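You operate a simulated robot arm through the tools that you are given. There is no shell and no other tool.

Carry out the task below with a simulated robot arm. There is one attempt and no reset: what you move stays moved.

JOB
Put things in order on the top of the steel cabinet by the railing. At the end: the white jar (marked "NUTS") from the top of the steel cabinet by the railing stands where the silver flour shaker stood; the blue socket spanner from the top of the steel cabinet by the railing stands where the blue coil stood; the silver flour shaker from the top of the steel cabinet by the railing stands where the yellow block stood; the blue coil from the top of the steel cabinet by the railing stands where the white jar stood; the yellow block from the top of the steel cabinet by the railing is on the brown small carton (marked "GLANDS"); whatever was shut is shut again. Leave all else as you found it, and nothing knocked over.

Only the result counts: the job must be done as asked and must still hold three seconds after the hand-in. Knocking over, shifting, dropping, spilling or breaking anything else fails it.

ROBOT AND FRAMES
A 6-joint arm with a two-finger gripper, fixed in place. Base frame: the origin is at the foot of the arm, x ahead of it, y to its left, z up; the work surface is at about z = 0. Readings come in m, rad, newtons and seconds.
With the tool pointing down near the work surface it reaches from about 0.24 to 0.62 m from the base axis. Its first joint turns from -1.152 to 1.152 rad. Payload 1.37 kg.
The TCP is the grasp point between the finger pads, 0.022 m short of the fingertips. In the tool frame z runs along the fingers and y along their closing line. Largest opening 0.092 m; the body of the gripper starts 0.065 m behind the TCP.
Orientation is told as [roll, pitch, yaw] about the base's x, y, z axes, in that order, counted from this pose: with the fingers straight down and closing along the base's y, the tool's x points along the base's -x, its y along +y and its z along -z.

CONTROLS
- The arm moves only by the tool move_arm. Its argument "series" is one flat list of numbers, 7 for each row, row after row: the shift along the base's x, y, z in units of 20 mm (1.0 is 20 mm), then the turn, a rotation vector about the base's x, y, z in units of 4 degrees (1.0 is 4 degrees), then the gripper command, from -1 (shut) to 1 (fully open), values between in proportion. In form: [x, y, z, rx, ry, rz, fingers, x, y, z, rx, ry, rz, fingers, ...]. A call has 1 to 20 rows; each row shifts and turns the commanded pose from where the row before left it. A call with a number of a shift or a turn outside -1 to 1 is refused whole. Rows are played at 5 a second. More than 0.05 m and 0.15 rad between two rows, or a gripper value outside its range, and nothing of the call is played. Where a pose cannot be reached the arm comes as near as it can. A force on the tool above 40 N (or 10 N above the force at the start of the call, whichever is more), or a blocked arm, ends the call early, and 0.2 s more pass. The fingers move at their own pace and stop on an object; they squeeze with about 26 N. The grip force told is the motor's: it shows also when the fingers shut on nothing. Time passes only in rows, and 0.2 s behind the last, so rows that do not move let the fingers close. It gives the time, the measured TCP pose, the force on the tool (base axes), the opening and the grip force at its end, in the units of the frame above (readings bear some noise), with the torque about the TCP (base axes, N m) and any sound that the robot's microphone picked up, and new pictures: "show" is both (left out), scene, wrist or none.
- Cameras (640 x 400 px; columns grow to the right, rows downward): "scene" is fixed at [0.0393, -0.4313, 0.5914]; the picture's right is [0.75, -0.66, 0.00], its down [-0.33, -0.37, -0.87] and it looks along [0.57, 0.65, -0.50] (base axes); focal length 358 px, centre (320, 200). "wrist" rides on the gripper at [0.071, 0.019, -0.102] in the tool frame; the picture's right is [-0.26, 0.97, 0.00], its down [-0.75, -0.21, -0.62] and it looks along [-0.60, -0.16, 0.78] (tool axes); focal length 280 px, centre (320, 200). There is no depth. A picture from a camera that has moved, and an enlarged one, comes with that camera's place and axes in the base frame and with its lens.
- close_up(camera, box): a new picture of the part [left, top, right, bottom] of that camera's present view, enlarged. It takes no simulated time.
- sign_off(): hands the job in; it is judged then, once.

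Places have to be worked out from the pictures, the camera data and where the tool is seen. Open the gripper and draw the arm clear of the work before you hand the job in, unless the task says otherwise.

The tools are called after "Call:" as a command line: name --argument value ..., lists and objects as JSON in quotes. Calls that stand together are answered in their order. move_arm: Moves the arm, as the interface text tells. Its arguments: {"type":"object","properties":{"series":{"type":"array","items":{"type":"number"}},"show":{"type":"string","enum":["both","scene","wrist","none"]}},"required":["series"]} The other tools are called the same way: close_up (camera, box) takes an enlarged picture of a part of a camera's view; sign_off () hands the job in.

At the start:

```text
clock: 0.0
tcp_pos: [0.4169, -0.0113, 0.3275]
ee_rot: [-0.002, -0.002, -0.001]
wrist_force: [-0.3, -0.5, -0.1]
wrist_torque: [0.02, 0.0, -0.04]
gripper_width: 0.092
grip_force: 0.1
```

scene: 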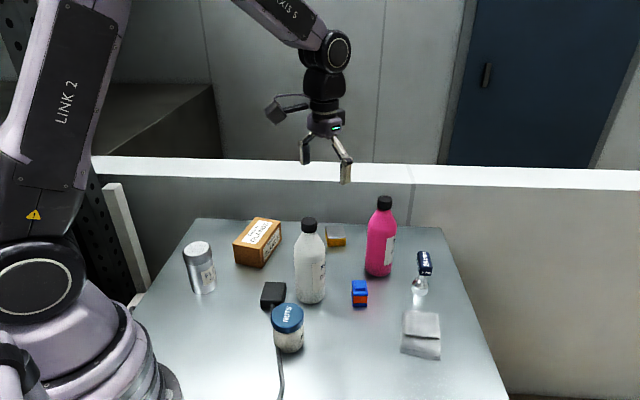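
wrist: 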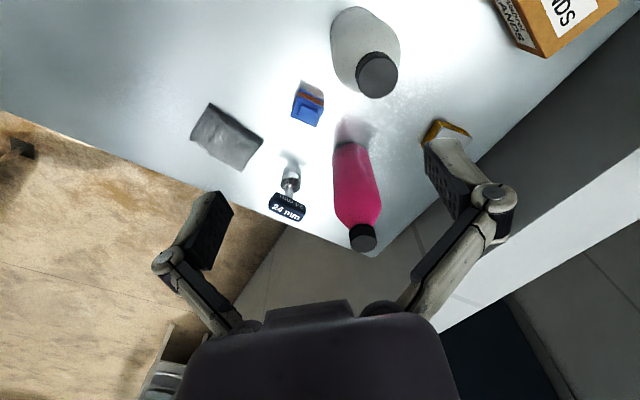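

I start by looking closer at the scene to identify each object.

Call:
close_up --camera "scene" --box '[160, 190, 320, 290]'

Call:
close_up --camera "scene" --box '[300, 190, 460, 290]'

Call:
close_up --camera "scene" --box '[220, 270, 380, 370]'

Call:
close_up --camera "scene" --box '[340, 240, 500, 370]'

Call:
close_up --camera "wrist" --box '[180, 0, 500, 260]'

```text
4.00 times, centred on (240, 240) of scene
camera zoom: at [0.0393, -0.4313, 0.5914], right [0.75, -0.66, 0.0], down [-0.33, -0.37, -0.87], along [0.57, 0.65, -0.5], focal length 1430 px, centre (640, 40)
```

zoom: 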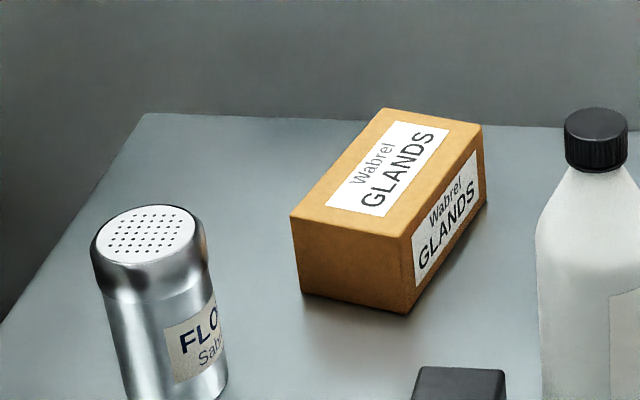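

```text
4.00 times, centred on (380, 240) of scene
camera zoom: at [0.0393, -0.4313, 0.5914], right [0.75, -0.66, 0.0], down [-0.33, -0.37, -0.87], along [0.57, 0.65, -0.5], focal length 1430 px, centre (80, 40)
```

zoom: 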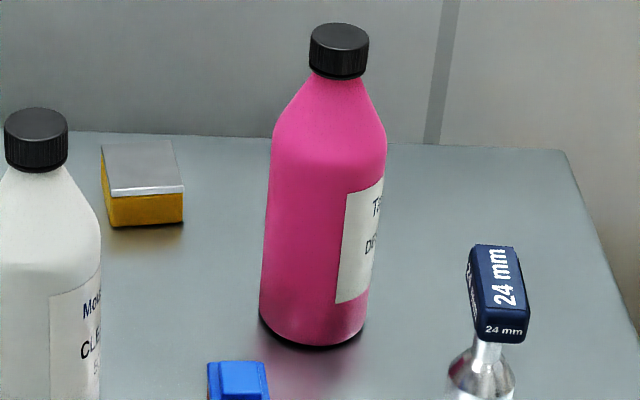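

```text
4.00 times, centred on (300, 320) of scene
camera zoom: at [0.0393, -0.4313, 0.5914], right [0.75, -0.66, 0.0], down [-0.33, -0.37, -0.87], along [0.57, 0.65, -0.5], focal length 1430 px, centre (400, -280)
```

zoom: 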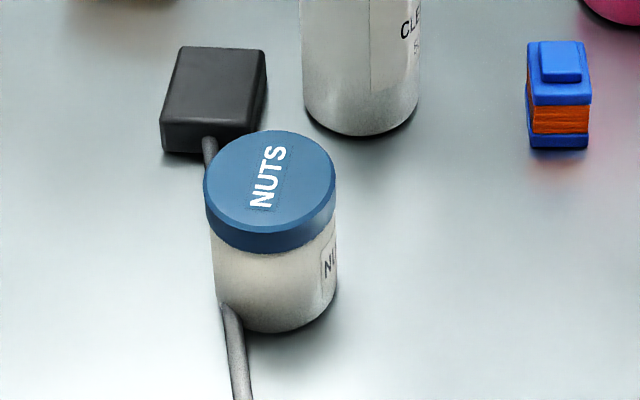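

```text
3.08 times, centred on (420, 305) of scene
camera zoom: at [0.0393, -0.4313, 0.5914], right [0.75, -0.66, 0.0], down [-0.33, -0.37, -0.87], along [0.57, 0.65, -0.5], focal length 1100 px, centre (12, -123)
```

zoom: 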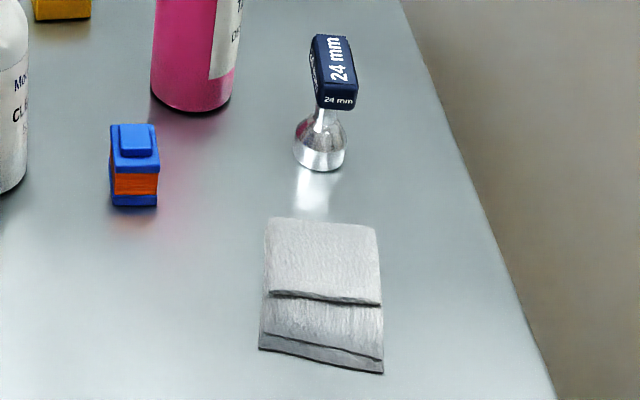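

```text
1.54 times, centred on (340, 130) of wrist
camera zoom: at [0.344, 0.0092, 0.4294], right [0.26, 0.96, 0.0], down [0.75, -0.2, 0.63], along [0.6, -0.16, -0.78], focal length 431 px, centre (289, 308)
```

zoom: 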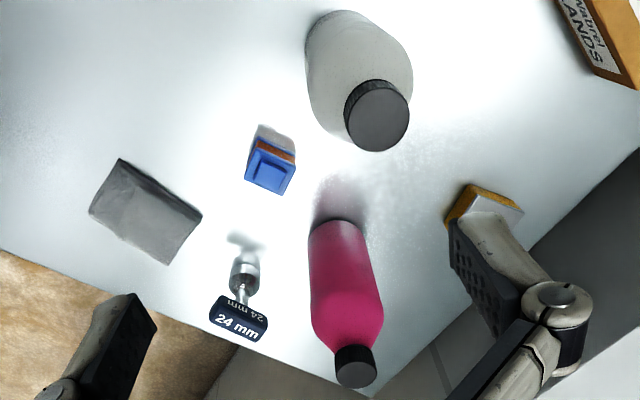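

Objects identified: the coil (blue/orange), yellow block, shaker, jar, spanner, with two tall bottles (about 0.2 m) to avoid. I estimate the yellow block at about (0.602, 0.144), turned about -34°, so I go above it at a safe height with the gripper turned to match.

Call:
move_arm --series '[0.75, 0.84, -0.1, 0, 0, -0.944, 1, 0.75, 0.84, -0.1, 0, 0, -0.944, 1, 0.75, 0.84, -0.1, 0, 0, -0.944, 1, 0.75, 0.84, -0.1, 0, 0, -0.944, 1, 0.75, 0.84, -0.1, 0, 0, -0.944, 1, 0.75, 0.84, -0.1, 0, 0, -0.944, 1, 0.75, 0.84, -0.2, 0, 0, -0.944, 1, 0.75, 0.84, -0.2, 0, 0, -0.944, 1, 0.75, 0.84, -0.2, 0, 0, -0.944, 1]' --show "both"

```text
clock: 2.0
tcp_pos: [0.5503, 0.1395, 0.3038]
ee_rot: [-0.001, 0.0, -0.595]
wrist_force: [0.1, -0.3, 0.0]
wrist_torque: [0.0, 0.0, 0.02]
gripper_width: 0.0919
grip_force: 0.1
camera wrist: at [0.5019, 0.1964, 0.4054], right [0.76, 0.65, 0.0], down [0.51, -0.59, 0.63], along [0.41, -0.47, -0.78], focal length 280 px, centre (320, 200)
```

scene: 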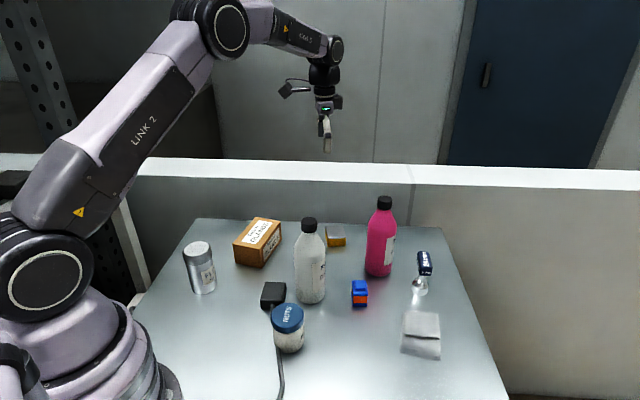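
wrist: 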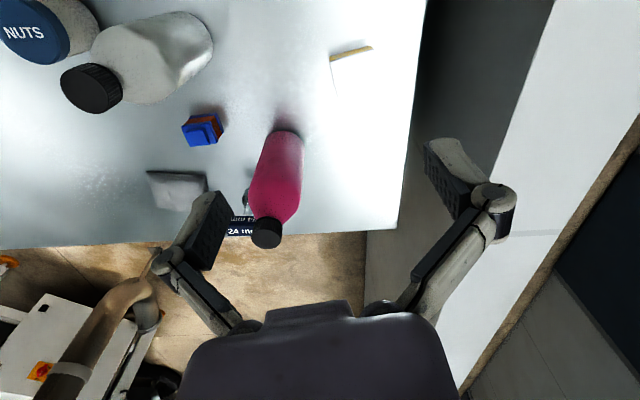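

The arm is now above and slightly short of the block; the block's grey top is washed out in glare at about (350,65). I'll enlarge it to measure it.

Call:
close_up --camera "wrist" --box '[290, 20, 418, 100]'

Call:
close_up --camera "scene" --box '[310, 210, 374, 250]'

Call:
close_up --camera "wrist" --box '[0, 0, 320, 200]'

```text
5.00 times, centred on (354, 60) of wrist
camera zoom: at [0.5019, 0.1964, 0.4054], right [0.76, 0.65, 0.0], down [0.51, -0.59, 0.63], along [0.41, -0.47, -0.78], focal length 1402 px, centre (150, 900)
```

zoom: 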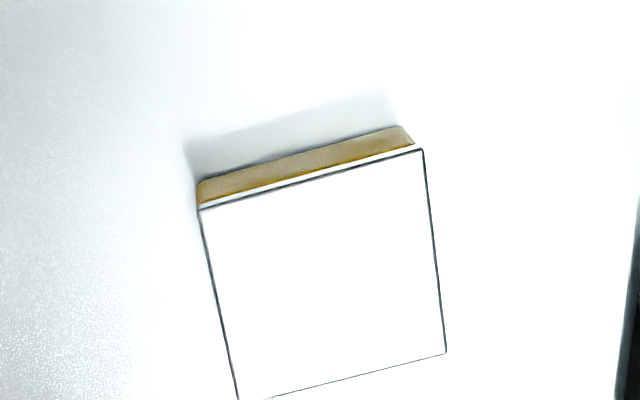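

```text
10.00 times, centred on (342, 230) of scene
camera zoom: at [0.0392, -0.4313, 0.5914], right [0.75, -0.66, 0.0], down [-0.33, -0.37, -0.87], along [0.57, 0.65, -0.5], focal length 3575 px, centre (100, -100)
```

zoom: 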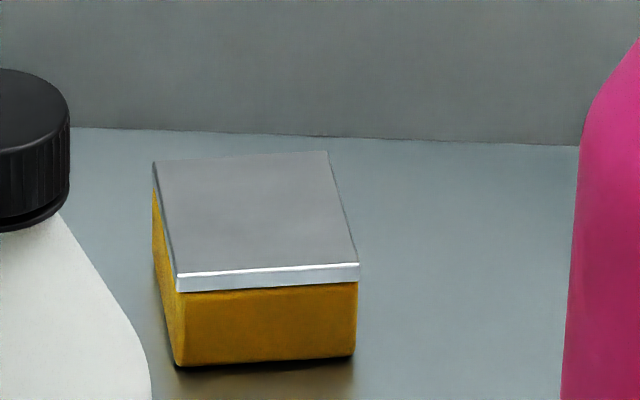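

```text
2.00 times, centred on (160, 100) of wrist
camera zoom: at [0.5019, 0.1964, 0.4054], right [0.76, 0.65, 0.0], down [0.51, -0.59, 0.63], along [0.41, -0.47, -0.78], focal length 561 px, centre (640, 400)
```

zoom: 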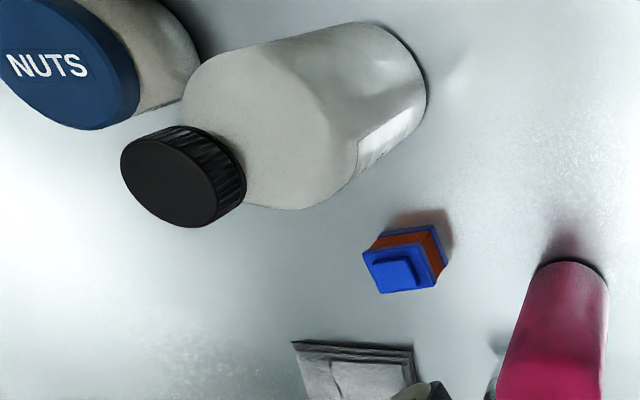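

The two cameras agree: block centre ≈ (0.6035, 0.147), top at z≈0.027, edges at about 55°/-35°. I lower to z≈0.10 above it and check that the arm can reach there.

Call:
move_arm --series '[0.266, 0.037, -1, 0, 0, -0.028, 1, 0.266, 0.037, -1, 0, 0, -0.028, 1, 0.266, 0.037, -1, 0, 0, -0.028, 1, 0.266, 0.037, -1, 0, 0, -0.028, 1, 0.266, 0.037, -1, 0, 0, -0.028, 1, 0.266, 0.037, -1, 0, 0, -0.028, 1, 0.266, 0.037, -1, 0, 0, -0.028, 1, 0.266, 0.037, -1, 0, 0, -0.028, 1, 0.266, 0.037, -1, 0, 0, -0.028, 1, 0.266, 0.037, -1, 0, 0, -0.028, 1, 0, 0, 0, 0, 0, 0, 1]' --show "both"

```text
clock: 4.4
tcp_pos: [0.6025, 0.1484, 0.1036]
ee_rot: [-0.001, -0.001, -0.613]
wrist_force: [0.1, -0.2, -0.4]
wrist_torque: [0.0, 0.0, -0.01]
gripper_width: 0.0919
grip_force: 0.2
camera wrist: at [0.555, 0.2057, 0.2051], right [0.77, 0.64, 0.0], down [0.5, -0.6, 0.63], along [0.4, -0.48, -0.78], focal length 280 px, centre (320, 200)
```

scene: 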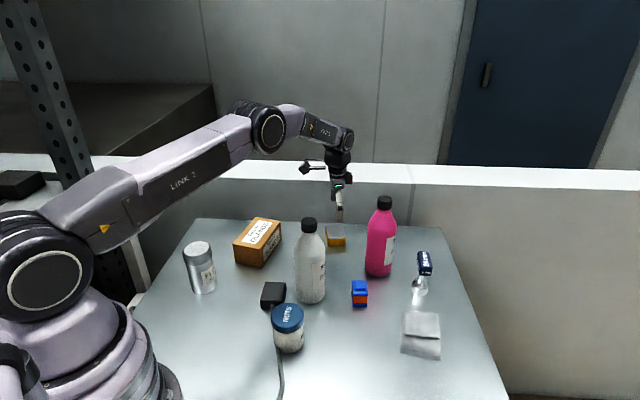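
wrist: 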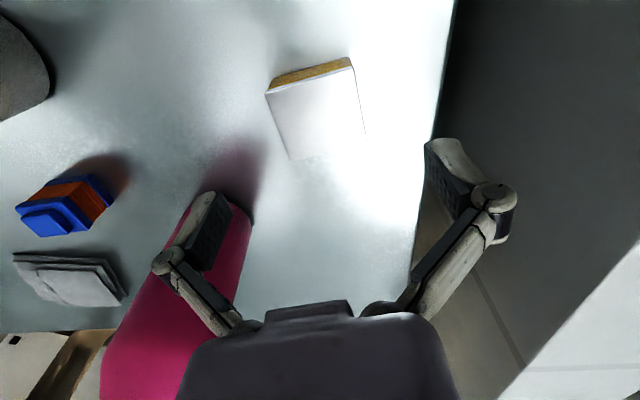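

Reach is fine at this height. I'll enlarge the block in this closer wrist view to refine its centre before descending.

Call:
close_up --camera "wrist" --box '[240, 40, 400, 170]'

```text
3.08 times, centred on (320, 105) of wrist
camera zoom: at [0.555, 0.2057, 0.2051], right [0.77, 0.64, 0.0], down [0.5, -0.6, 0.63], along [0.4, -0.48, -0.78], focal length 863 px, centre (320, 492)
```

zoom: 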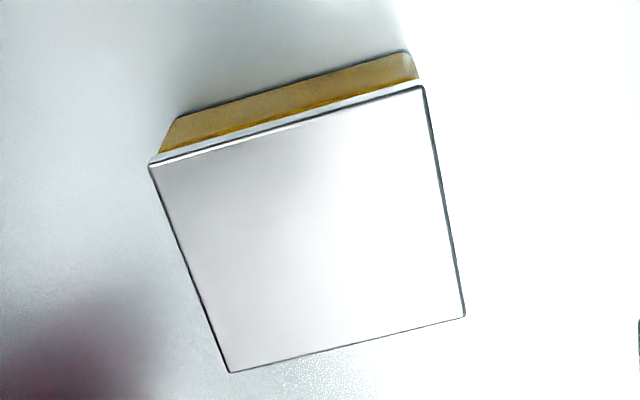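

Block centre refined to (0.603, 0.147), within a millimetre or two of the TCP. I descend to z≈0.026 and close on it.

Call:
move_arm --series '[0.01, -0.02, -0.97, 0, 0, -0.02, 1, 0.01, -0.02, -0.97, 0, 0, -0.02, 1, 0, -0.02, -0.97, 0, 0, 0, 1, 0, 0, -0.93, 0, 0, 0, 1, 0, 0, 0, 0, 0, 0, 1]' --show "wrist"

```text
clock: 5.6
tcp_pos: [0.604, 0.1467, 0.0268]
ee_rot: [0.001, 0.0, -0.616]
wrist_force: [0.2, -0.2, -0.1]
wrist_torque: [-0.01, -0.02, -0.02]
gripper_width: 0.0921
grip_force: 0.1
camera wrist: at [0.5565, 0.2044, 0.1284], right [0.77, 0.64, 0.0], down [0.5, -0.6, 0.63], along [0.4, -0.48, -0.78], focal length 280 px, centre (320, 200)
```

wrist: 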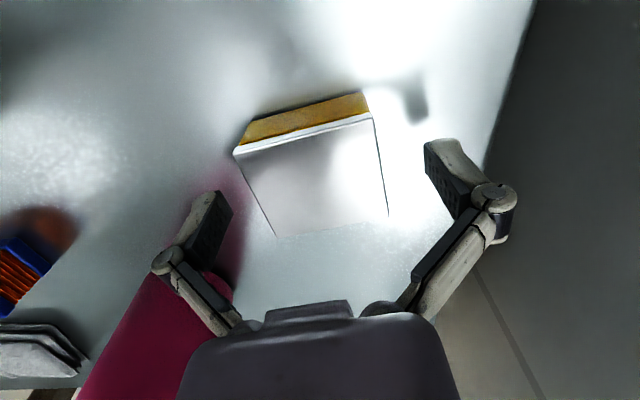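

The block sits centred between the fingers. I close the gripper.

Call:
move_arm --series '[0, 0, 0, 0, 0, 0, -1, 0, 0, 0, 0, 0, 0, -1, 0, 0, 0, 0, 0, 0, -1, 0, 0, 0, 0, 0, 0, -1, 0, 0, 0, 0, 0, 0, -1]' --show "wrist"

```text
clock: 6.8
tcp_pos: [0.6032, 0.1474, 0.0272]
ee_rot: [-0.002, -0.002, -0.617]
wrist_force: [-2.2, -1.2, 4.7]
wrist_torque: [-0.21, 0.23, 0.0]
gripper_width: 0.0559
grip_force: 25.9
camera wrist: at [0.5565, 0.2044, 0.1288], right [0.77, 0.64, 0.0], down [0.5, -0.6, 0.63], along [0.4, -0.48, -0.78], focal length 280 px, centre (320, 200)
```

wrist: 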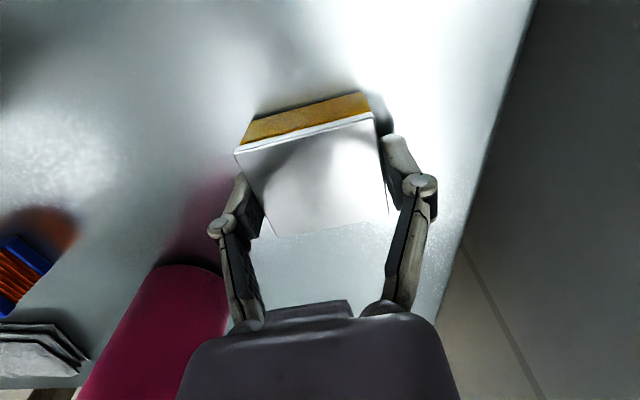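

Block gripped firmly (0.056 m). I lift it straight up and carry it over the carton, whose top centre I measure at about (0.419, 0.238, 0.062), turning it to line up with the carton.

Call:
move_arm --series '[0, 0, 0.5, 0, 0, 0, -1, 0, 0, 1, 0, 0, 0, -1, 0, 0, 1, 0, 0, 0, -1, 0, 0, 1, 0, 0, 0, -1, 0, 0, 1, 0, 0, 0, -1, 0, 0, 1, 0, 0, 0, -1, 0, 0, 1, 0, 0, 0, -1, 0, 0, 1, 0, 0, 0, -1, -0.92, 0.453, 0, 0, 0, -0.52, -1, -0.92, 0.453, 0, 0, 0, -0.52, -1, -0.92, 0.453, 0, 0, 0, -0.52, -1, -0.92, 0.453, 0, 0, 0, -0.52, -1, -0.92, 0.453, 0, 0, 0, -0.52, -1, -0.92, 0.453, 0, 0, 0, -0.52, -1, -0.92, 0.453, 0, 0, 0, -0.52, -1, -0.92, 0.453, 0, 0, 0, -0.52, -1, -0.92, 0.453, 0, 0, 0, -0.52, -1, -0.92, 0.453, 0, 0, 0, -0.52, -1, 0, 0, 0, 0, 0, 0, -1]' --show "both"

```text
clock: 10.8
tcp_pos: [0.4195, 0.2354, 0.1755]
ee_rot: [-0.001, -0.001, -0.978]
wrist_force: [-0.7, 0.1, -4.4]
wrist_torque: [-0.01, -0.02, -0.03]
gripper_width: 0.0556
grip_force: 26.4
camera wrist: at [0.3958, 0.3064, 0.2785], right [0.95, 0.32, 0.0], down [0.25, -0.74, 0.63], along [0.2, -0.59, -0.78], focal length 280 px, centre (320, 200)
```

scene: 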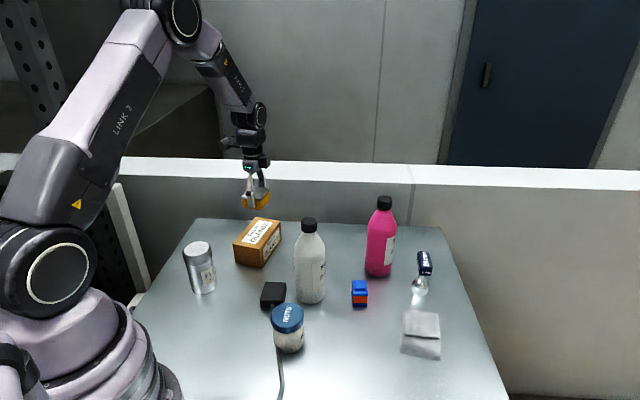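
wrist: 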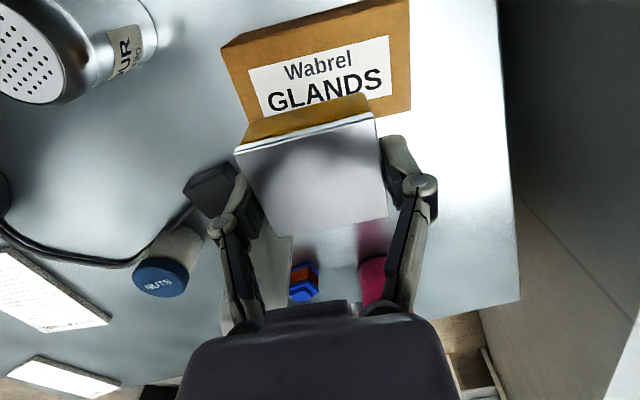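

The block is held above the carton. I enlarge the wrist view to check the carton's position below it.

Call:
close_up --camera "wrist" --box '[200, 0, 440, 150]'

Call:
close_up --camera "scene" --box '[212, 160, 308, 280]'

```text
2.67 times, centred on (320, 75) of wrist
camera zoom: at [0.3958, 0.3064, 0.2785], right [0.95, 0.32, 0.0], down [0.25, -0.74, 0.63], along [0.2, -0.59, -0.78], focal length 748 px, centre (320, 533)
```

zoom: 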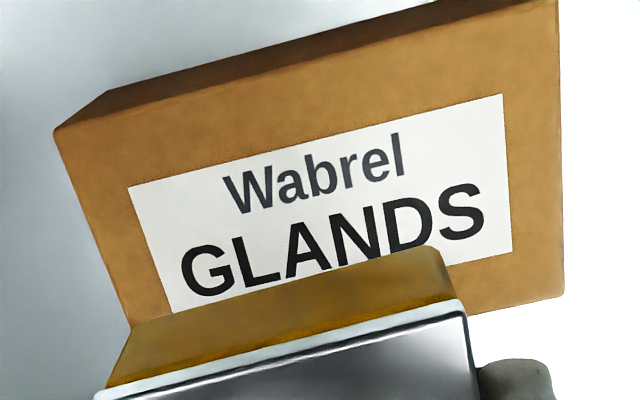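

```text
3.33 times, centred on (260, 220) of scene
camera zoom: at [0.0393, -0.4312, 0.5914], right [0.75, -0.66, 0.0], down [-0.33, -0.37, -0.87], along [0.57, 0.65, -0.5], focal length 1192 px, centre (520, 133)
```

zoom: 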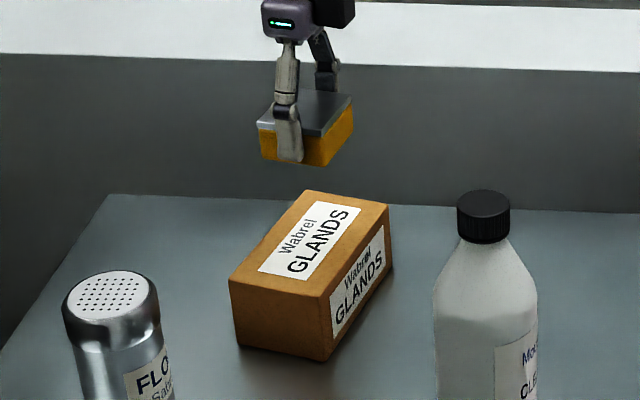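

The carton's top centre reads between (0.418, 0.238) and (0.418, 0.247) from the two cameras, so I aim for (0.418, 0.243). I descend to just above it and look.

Call:
move_arm --series '[-0.02, 0.1, -1, 0, 0, 0, -1, -0.02, 0.1, -1, 0, 0, 0, -1, -0.02, 0.1, -1, 0, 0, 0, -1, -0.02, 0.1, -0.8, 0, 0, 0, -1, 0, 0, 0, 0, 0, 0, -1]' --show "both"

```text
clock: 12.0
tcp_pos: [0.4179, 0.2444, 0.1013]
ee_rot: [-0.002, 0.0, -0.978]
wrist_force: [-0.5, -0.1, -3.7]
wrist_torque: [-0.02, 0.0, -0.02]
gripper_width: 0.0559
grip_force: 25.9
camera wrist: at [0.3933, 0.3148, 0.2028], right [0.95, 0.32, 0.0], down [0.25, -0.74, 0.63], along [0.2, -0.59, -0.78], focal length 280 px, centre (320, 200)
```

scene: 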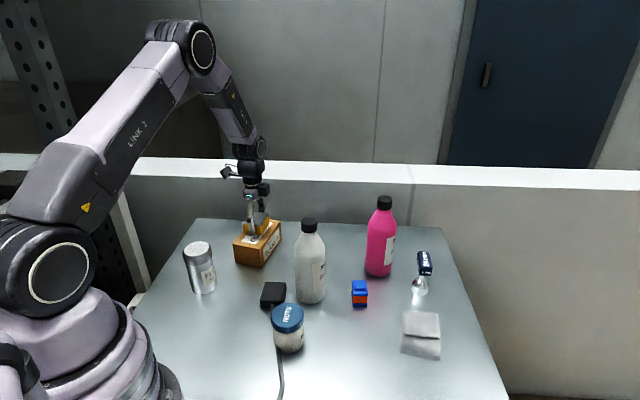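
wrist: 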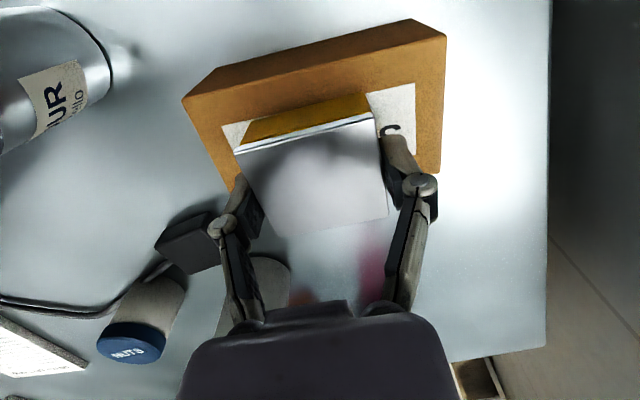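

Call:
close_up --camera "wrist" --box '[170, 10, 460, 220]'

Call:
close_up --camera "scene" --box '[222, 190, 302, 275]'

```text
1.90 times, centred on (315, 115) of wrist
camera zoom: at [0.3933, 0.3148, 0.2028], right [0.95, 0.32, 0.0], down [0.25, -0.74, 0.63], along [0.2, -0.59, -0.78], focal length 534 px, centre (330, 362)
```

zoom: 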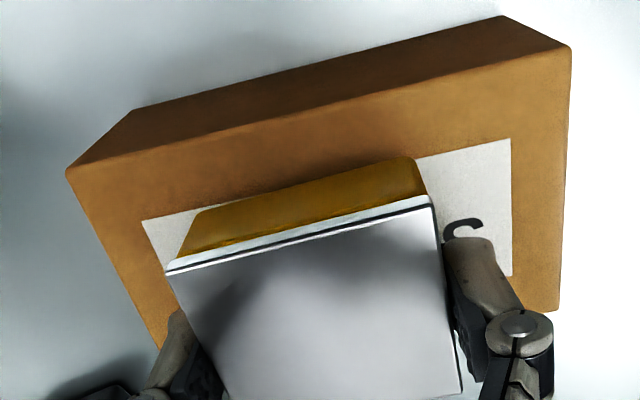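

```text
4.71 times, centred on (262, 232) of scene
camera zoom: at [0.0393, -0.4312, 0.5914], right [0.75, -0.66, 0.0], down [-0.33, -0.37, -0.87], along [0.57, 0.65, -0.5], focal length 1682 px, centre (593, 47)
```

zoom: 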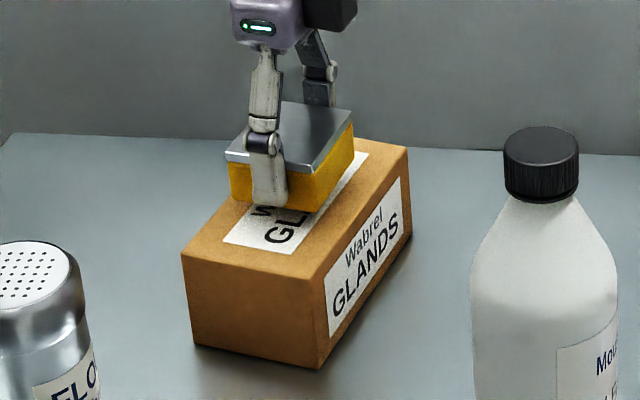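

The block is over the carton's middle, with about 12 mm to go. I step down gently and watch the force.

Call:
move_arm --series '[0, 0.02, -0.3, 0, 0, 0, -1, 0, 0.02, -0.15, 0, 0, 0, -1, 0, 0, 0, 0, 0, 0, -1]' --show "scene"

Call:
close_up --camera "scene" --box '[232, 205, 292, 255]'

```text
clock: 12.8
tcp_pos: [0.4195, 0.2454, 0.0925]
ee_rot: [0.0, -0.002, -0.98]
wrist_force: [-0.9, 0.0, -3.1]
wrist_torque: [-0.02, 0.01, -0.03]
gripper_width: 0.0557
grip_force: 26.0
```

scene: 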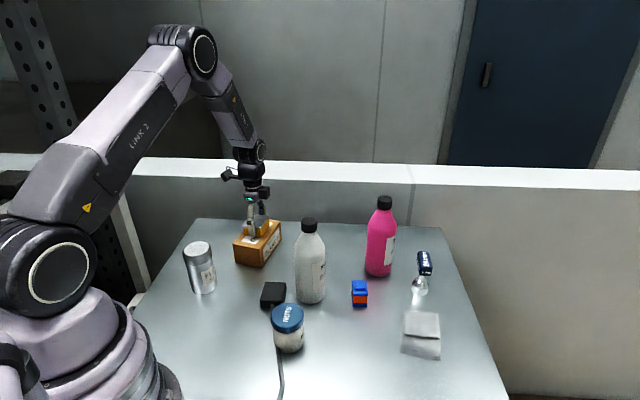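

```text
8.00 times, centred on (262, 230) of scene
camera zoom: at [0.0393, -0.4312, 0.5914], right [0.75, -0.66, 0.0], down [-0.33, -0.37, -0.87], along [0.57, 0.65, -0.5], focal length 2860 px, centre (784, -40)
```

zoom: 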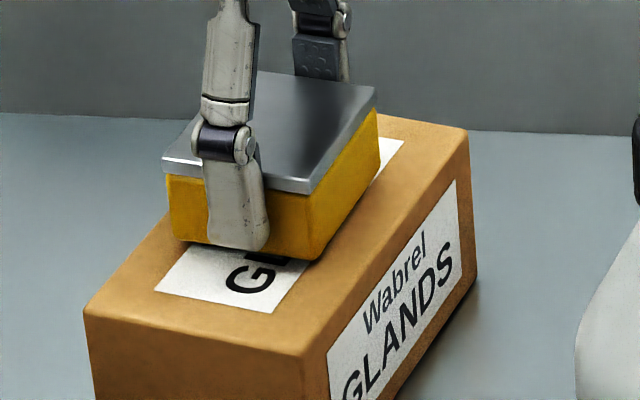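

Almost touching. I lower a couple of millimetres more in small steps.

Call:
move_arm --series '[0, 0, -0.1, 0, 0, 0, -1, 0, 0, 0, 0, 0, 0, -1]' --show "none"

Call:
move_arm --series '[0, 0, -0.1, 0, 0, 0, -1, 0, 0, 0, 0, 0, 0, -1]' --show "none"

```text
clock: 13.4
tcp_pos: [0.417, 0.2462, 0.0905]
ee_rot: [-0.003, 0.0, -0.979]
wrist_force: [0.1, -0.7, -3.7]
wrist_torque: [-0.01, -0.01, -0.01]
gripper_width: 0.0557
grip_force: 25.7
```

```text
clock: 14.0
tcp_pos: [0.4176, 0.2455, 0.0899]
ee_rot: [-0.003, -0.001, -0.98]
wrist_force: [-3.9, -3.1, 7.3]
wrist_torque: [-0.07, 0.1, 0.03]
gripper_width: 0.0559
grip_force: 26.6
```

Contact (7 N up), so the block rests on the carton, top at z≈0.062. I ease up a hair and open the fingers.

Call:
move_arm --series '[0, 0, 0.03, 0, 0, 0, -1, 0, 0, 0, 0, 0, 0, 0.4, 0, 0, 0, 0, 0, 0, 0.7, 0, 0, 0, 0, 0, 0, 0.7]' --show "both"

```text
clock: 15.0
tcp_pos: [0.4172, 0.2455, 0.0884]
ee_rot: [0.0, -0.002, -0.978]
wrist_force: [-0.3, 0.3, 0.4]
wrist_torque: [0.03, 0.01, 0.0]
gripper_width: 0.0779
grip_force: 0.0
camera wrist: at [0.3939, 0.3162, 0.1903], right [0.95, 0.32, 0.0], down [0.25, -0.74, 0.63], along [0.2, -0.59, -0.78], focal length 280 px, centre (320, 200)
```

scene: 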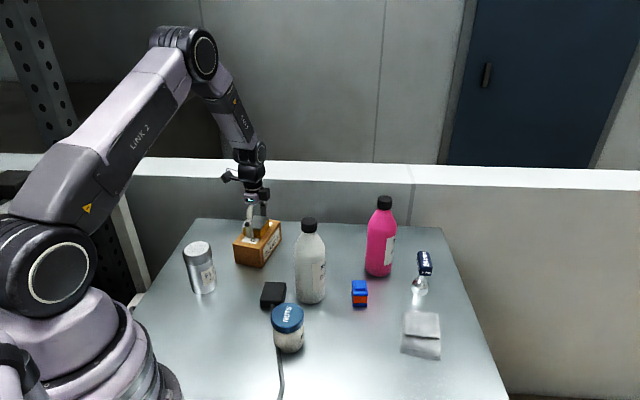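
wrist: 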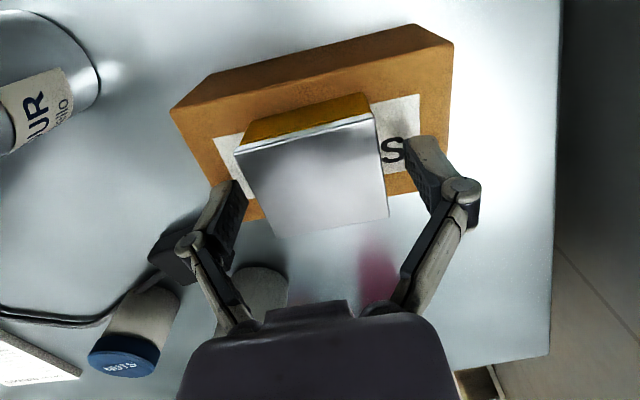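

The block is released and sits on the carton. I rise straight up and move above the flour shaker (about (0.243, 0.210)), turning the gripper to -0.6 rad.

Call:
move_arm --series '[0, 0, 0.5, 0, 0, 0, 0.7, 0, 0, 1, 0, 0, 0, 1, 0, 0, 1, 0, 0, 0, 1, 0, 0, 1, 0, 0, 0, 1, 0, 0, 1, 0, 0, 0, 1, 0, 0, 1, 0, 0, 0, 1, 0, 0, 1, 0, 0, 0, 1, 0, 0, 1, 0, 0, 0, 1, 0, 0, 1, 0, 0, 0, 1, -0.9, -0.18, 0, 0, 0, 0.6, 1, -0.9, -0.18, 0, 0, 0, 0.6, 1, -0.9, -0.18, 0, 0, 0, 0.6, 1, -0.9, -0.18, 0, 0, 0, 0.6, 1, -0.9, -0.18, 0, 0, 0, 0.6, 1, -0.9, -0.18, 0, 0, 0, 0.6, 1, -0.9, -0.18, 0, 0, 0, 0.6, 1, -0.9, -0.18, 0, 0, 0, 0.6, 1, -0.9, -0.18, 0, 0, 0, 0.6, 1, 0, 0, 0, 0, 0, 0, 1]' --show "both"

```text
clock: 19.0
tcp_pos: [0.2569, 0.2129, 0.2572]
ee_rot: [0.0, 0.0, -0.6]
wrist_force: [0.3, -0.9, -0.3]
wrist_torque: [0.02, 0.0, -0.01]
gripper_width: 0.0922
grip_force: 0.0
camera wrist: at [0.2085, 0.2703, 0.3595], right [0.76, 0.65, 0.0], down [0.51, -0.59, 0.63], along [0.41, -0.48, -0.78], focal length 280 px, centre (320, 200)
```

scene: 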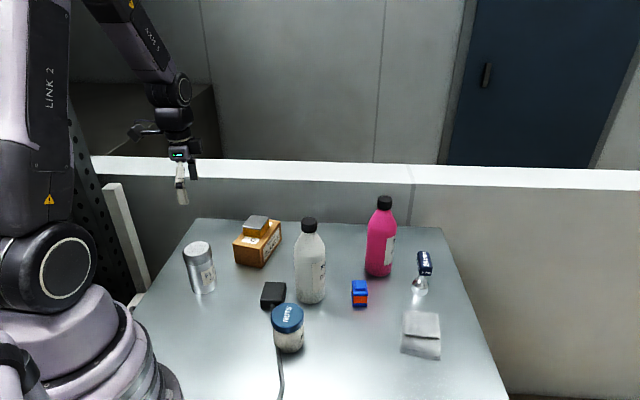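
wrist: 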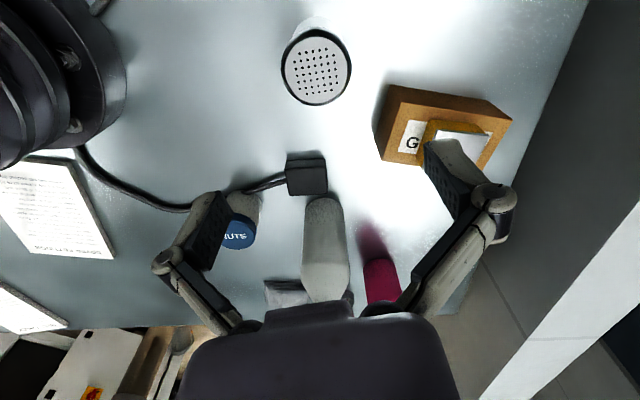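

I'm near above the shaker; I enlarge it to fix its centre and radius.

Call:
close_up --camera "wrist" --box '[256, 10, 384, 120]'

Call:
close_up --camera "scene" --box '[168, 230, 232, 300]'

Call:
close_up --camera "wrist" --box '[60, 120, 360, 320]'

```text
3.64 times, centred on (320, 65) of wrist
camera zoom: at [0.2085, 0.2703, 0.3595], right [0.76, 0.65, 0.0], down [0.51, -0.59, 0.63], along [0.41, -0.48, -0.78], focal length 1020 px, centre (320, 691)
```

zoom: 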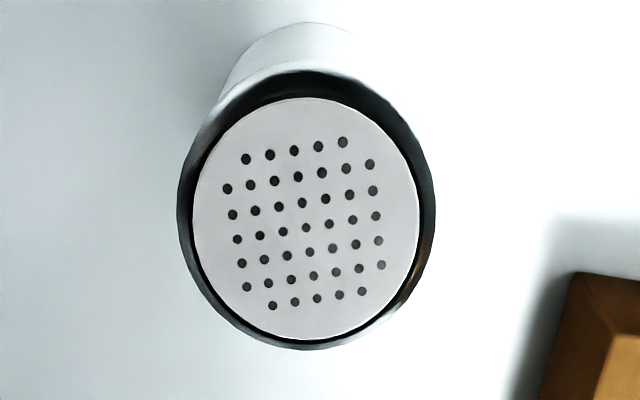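

```text
5.71 times, centred on (200, 265) of scene
camera zoom: at [0.0393, -0.4313, 0.5914], right [0.75, -0.66, 0.0], down [-0.33, -0.37, -0.87], along [0.57, 0.65, -0.5], focal length 2043 px, centre (1006, -171)
```

zoom: 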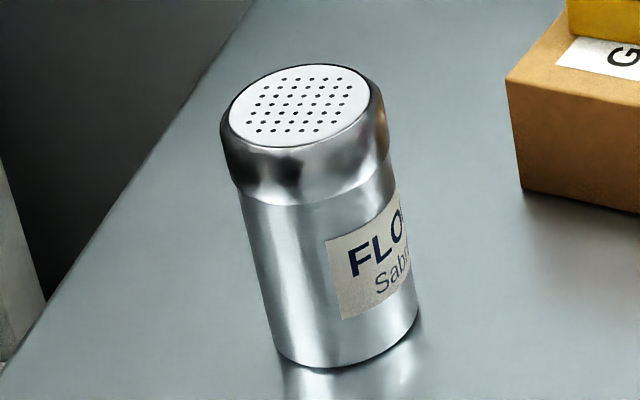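

```text
2.00 times, centred on (210, 220) of wrist
camera zoom: at [0.2085, 0.2703, 0.3595], right [0.76, 0.65, 0.0], down [0.51, -0.59, 0.63], along [0.41, -0.48, -0.78], focal length 561 px, centre (540, 160)
```

zoom: 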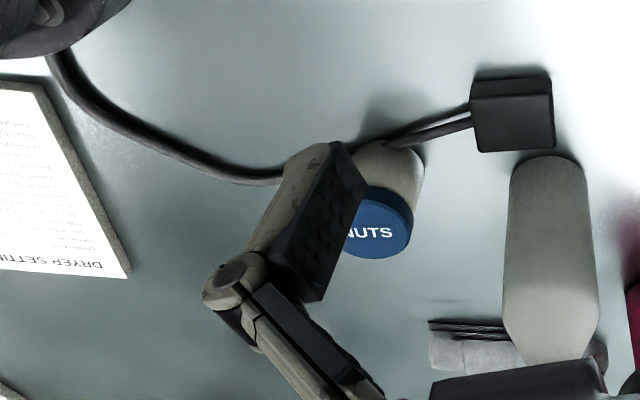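

The shaker's top shows at about (0.246, 0.221) from the wrist but (0.247, 0.210) from the scene camera. I'll move to above the midpoint, a bit lower, and re-measure at close range where the wrist view is decisive.

Call:
move_arm --series '[-0.15, 0.08, -1, 0, 0, 0, 1, -0.15, 0.08, -1, 0, 0, 0, 1, -0.15, 0.08, -1, 0, 0, 0, 1, -0.1, 0.06, -0.9, 0, 0, 0, 1, 0, 0, 0, 0, 0, 0, 1]' --show "both"

Call:
close_up --camera "scene" --box '[150, 170, 250, 300]'

Call:
close_up --camera "wrist" --box '[220, 50, 420, 220]'

```text
clock: 20.2
tcp_pos: [0.2436, 0.2183, 0.1805]
ee_rot: [0.002, -0.001, -0.601]
wrist_force: [-0.4, -0.2, 0.6]
wrist_torque: [0.01, -0.02, 0.01]
gripper_width: 0.0921
grip_force: 0.1
camera wrist: at [0.1967, 0.2752, 0.2823], right [0.76, 0.65, 0.0], down [0.51, -0.59, 0.63], along [0.4, -0.48, -0.78], focal length 280 px, centre (320, 200)
```

scene: 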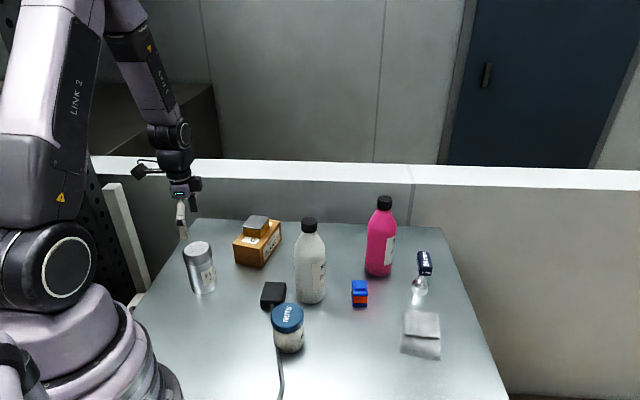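
wrist: 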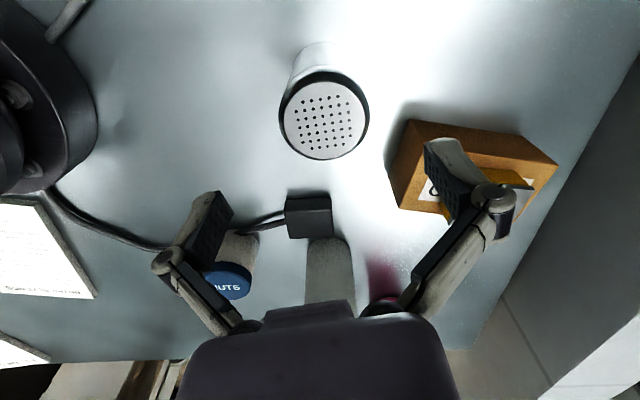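

```text
3.08 times, centred on (200, 235) of scene
camera zoom: at [0.0393, -0.4313, 0.5914], right [0.75, -0.66, 0.0], down [-0.33, -0.37, -0.87], along [0.57, 0.65, -0.5], focal length 1100 px, centre (689, 92)
```

zoom: 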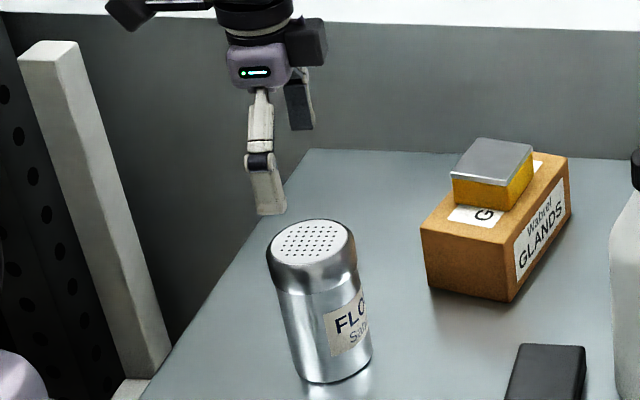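

```text
2.35 times, centred on (320, 135) of wrist
camera zoom: at [0.1967, 0.2752, 0.2823], right [0.76, 0.65, 0.0], down [0.51, -0.59, 0.63], along [0.4, -0.48, -0.78], focal length 660 px, centre (320, 353)
```

zoom: 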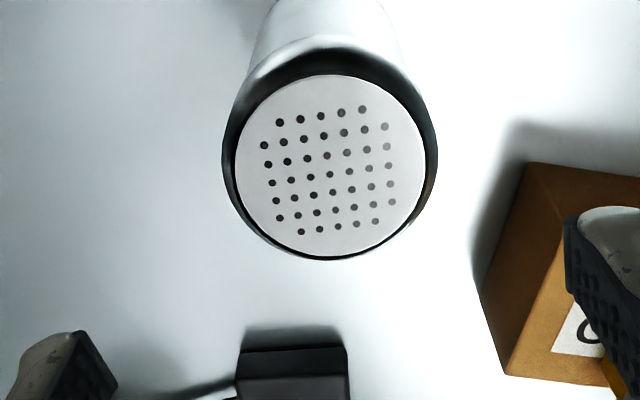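

The wrist view gives (0.246, 0.222) and the scene about (0.248, 0.214); I take (0.247, 0.218). I lower until the open fingertips are just above the shaker's top and look again.

Call:
move_arm --series '[0.09, 0, -1, 0, 0, 0, 1, 0.08, 0, -1, 0, 0, 0, 1, 0, 0, -0.4, 0, 0, 0, 1, 0, 0, 0, 0, 0, 0, 1]' --show "both"

Call:
close_up --camera "wrist" --box '[180, 60, 480, 260]'

Call:
close_up --camera "scene" --box '[150, 190, 250, 300]'

```text
clock: 21.2
tcp_pos: [0.2483, 0.2198, 0.134]
ee_rot: [-0.001, -0.003, -0.602]
wrist_force: [0.2, -0.3, 0.9]
wrist_torque: [0.01, 0.02, -0.02]
gripper_width: 0.0921
grip_force: 0.0
camera wrist: at [0.2002, 0.2766, 0.2357], right [0.76, 0.65, 0.0], down [0.5, -0.59, 0.63], along [0.4, -0.48, -0.78], focal length 280 px, centre (320, 200)
```

scene: 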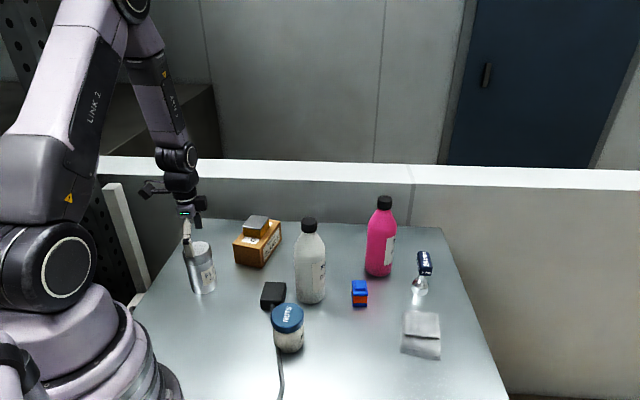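
wrist: 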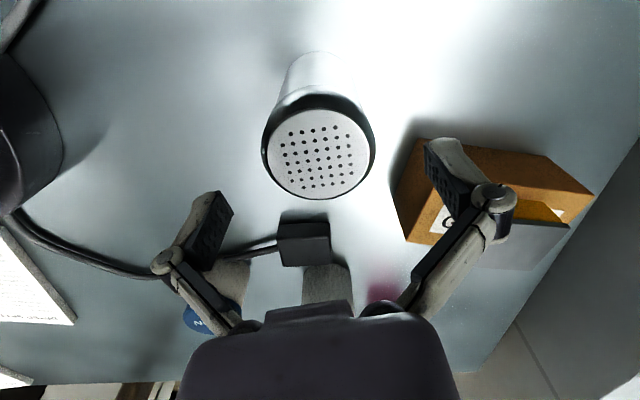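

```text
2.00 times, centred on (330, 160) of wrist
camera zoom: at [0.2002, 0.2766, 0.2357], right [0.76, 0.65, 0.0], down [0.5, -0.59, 0.63], along [0.4, -0.48, -0.78], focal length 561 px, centre (300, 280)
```

zoom: 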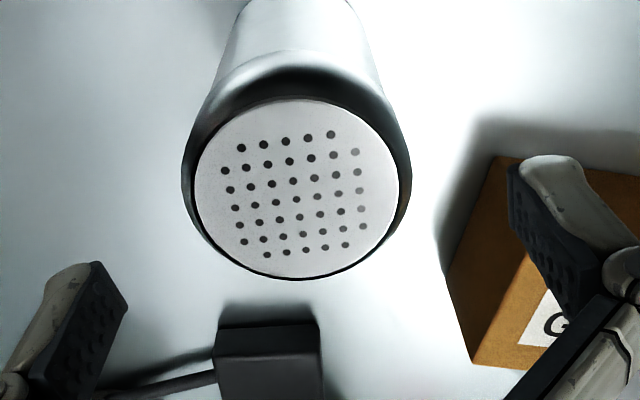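

```text
3.64 times, centred on (200, 245) of scene
camera zoom: at [0.0393, -0.4313, 0.5914], right [0.75, -0.66, 0.0], down [-0.33, -0.37, -0.87], along [0.57, 0.65, -0.5], focal length 1300 px, centre (756, 36)
```

zoom: 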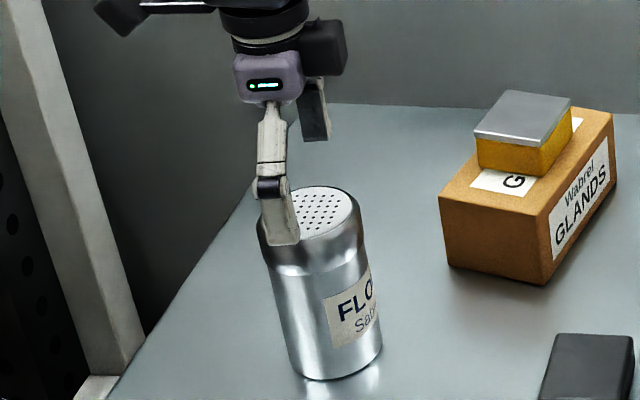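

All three wrist views and the scene reconcile at (0.248, 0.2195) with the top at z≈0.106, right under the TCP. I descend around it to z≈0.066.

Call:
move_arm --series '[0, 0, -0.8, 0, 0, 0, 1, 0, 0, -0.9, 0, 0, 0, 1, 0, 0, -0.9, 0, 0, 0, 1, 0, 0, -0.8, 0, 0, 0, 1, 0, 0, 0, 0, 0, 0, 1]' --show "both"

Call:
close_up --camera "scene" --box '[150, 200, 250, 300]'

```text
clock: 22.4
tcp_pos: [0.2485, 0.2193, 0.0631]
ee_rot: [0.001, -0.002, -0.601]
wrist_force: [0.1, -0.3, -0.7]
wrist_torque: [0.01, -0.04, 0.01]
gripper_width: 0.092
grip_force: 0.1
camera wrist: at [0.2003, 0.2774, 0.1657], right [0.76, 0.65, 0.0], down [0.51, -0.59, 0.63], along [0.4, -0.48, -0.78], focal length 280 px, centre (320, 200)
```

scene: 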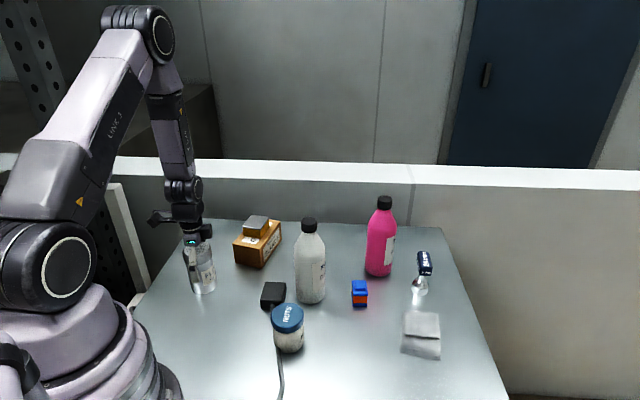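
wrist: 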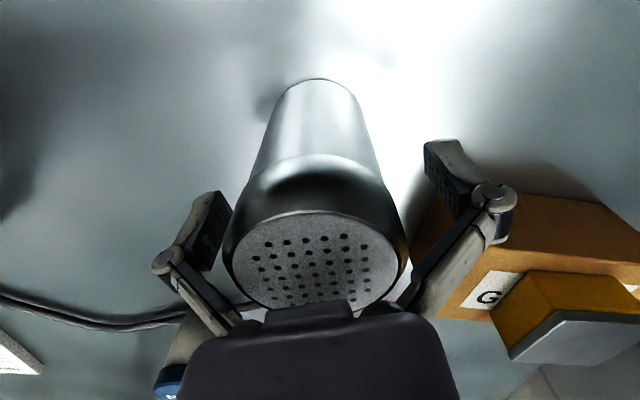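

```text
4.00 times, centred on (200, 250) of scene
camera zoom: at [0.0393, -0.4313, 0.5914], right [0.75, -0.66, 0.0], down [-0.33, -0.37, -0.87], along [0.57, 0.65, -0.5], focal length 1430 px, centre (800, 0)
```

zoom: 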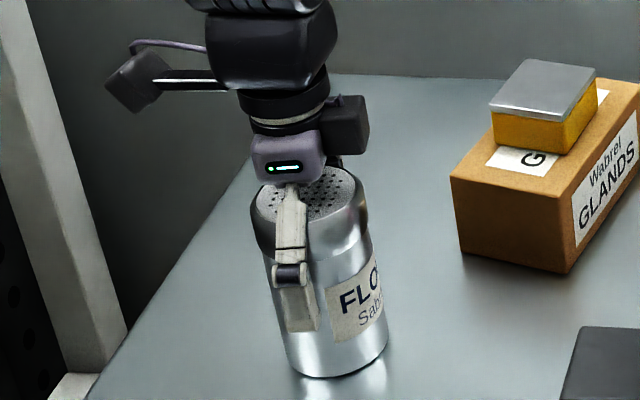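

The shaker stands centred between the fingers with clearance below the palm. I close on it.

Call:
move_arm --series '[0, 0, 0, 0, 0, 0, 0.5, 0, 0, 0, 0, 0, 0, 0, 0, 0, 0, 0, 0, 0, -1, 0, 0, 0, 0, 0, 0, -1, 0, 0, 0, 0, 0, 0, -1]' --show "wrist"

```text
clock: 23.6
tcp_pos: [0.2484, 0.2202, 0.064]
ee_rot: [0.0, 0.001, -0.601]
wrist_force: [-2.8, -3.7, 22.8]
wrist_torque: [-0.03, 0.12, 0.03]
gripper_width: 0.0685
grip_force: 25.9
camera wrist: at [0.2003, 0.2773, 0.1663], right [0.76, 0.65, 0.0], down [0.51, -0.59, 0.63], along [0.4, -0.48, -0.78], focal length 280 px, centre (320, 200)
```

wrist: 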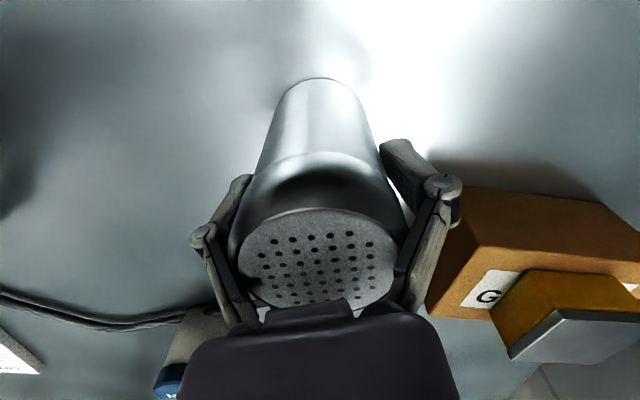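

The fingers' upper links hit the wider cap (22.8 N upward, opening stuck at 0.0685) so the pads aren't gripping. I open again and will re-grip higher, on the cap itself.

Call:
move_arm --series '[0, 0, 0, 0, 0, 0, 0.6, 0, 0, 0, 0, 0, 0, 1, 0, 0, 0, 0, 0, 0, 1, 0, 0, 0.7, 0, 0, 0, 1, 0, 0, 0.6, 0, 0, 0, 1, 0, 0, 0, 0, 0, 0, 1]' --show "both"

Call:
close_up --camera "scene" --box '[150, 200, 250, 300]'

Call:
close_up --camera "wrist" --box '[180, 60, 480, 330]'

```text
clock: 25.0
tcp_pos: [0.2489, 0.22, 0.0905]
ee_rot: [-0.001, 0.001, -0.603]
wrist_force: [0.0, -0.3, 0.2]
wrist_torque: [0.03, 0.02, 0.02]
gripper_width: 0.0922
grip_force: 0.0
camera wrist: at [0.2004, 0.2764, 0.1922], right [0.76, 0.65, 0.0], down [0.51, -0.59, 0.63], along [0.4, -0.48, -0.78], focal length 280 px, centre (320, 200)
```

scene: 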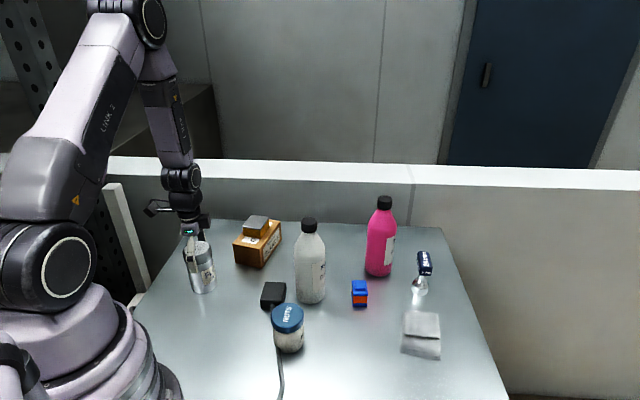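
wrist: 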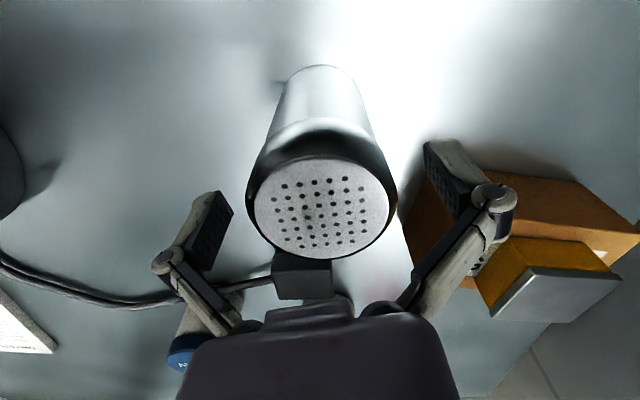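

```text
4.00 times, centred on (200, 250) of scene
camera zoom: at [0.0393, -0.4313, 0.5914], right [0.75, -0.66, 0.0], down [-0.33, -0.37, -0.87], along [0.57, 0.65, -0.5], focal length 1430 px, centre (800, 0)
```

zoom: 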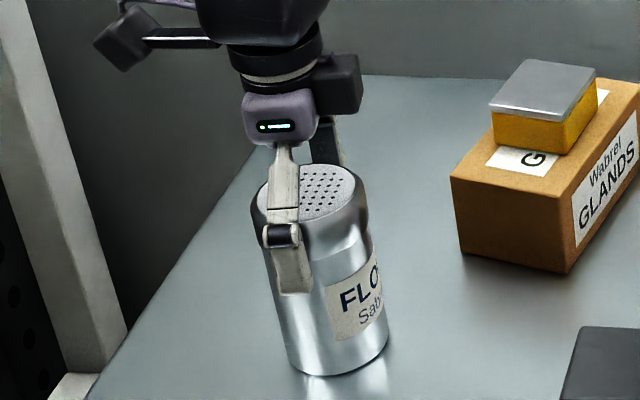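

```text
1.48 times, centred on (330, 195) of wrist
camera zoom: at [0.2004, 0.2764, 0.1922], right [0.76, 0.65, 0.0], down [0.51, -0.59, 0.63], along [0.4, -0.48, -0.78], focal length 415 px, centre (305, 207)
```

zoom: 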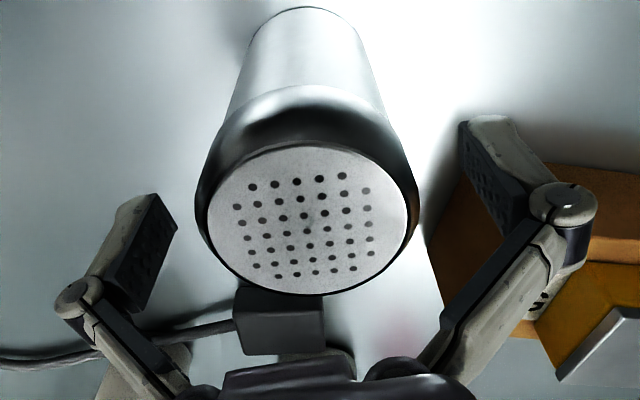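

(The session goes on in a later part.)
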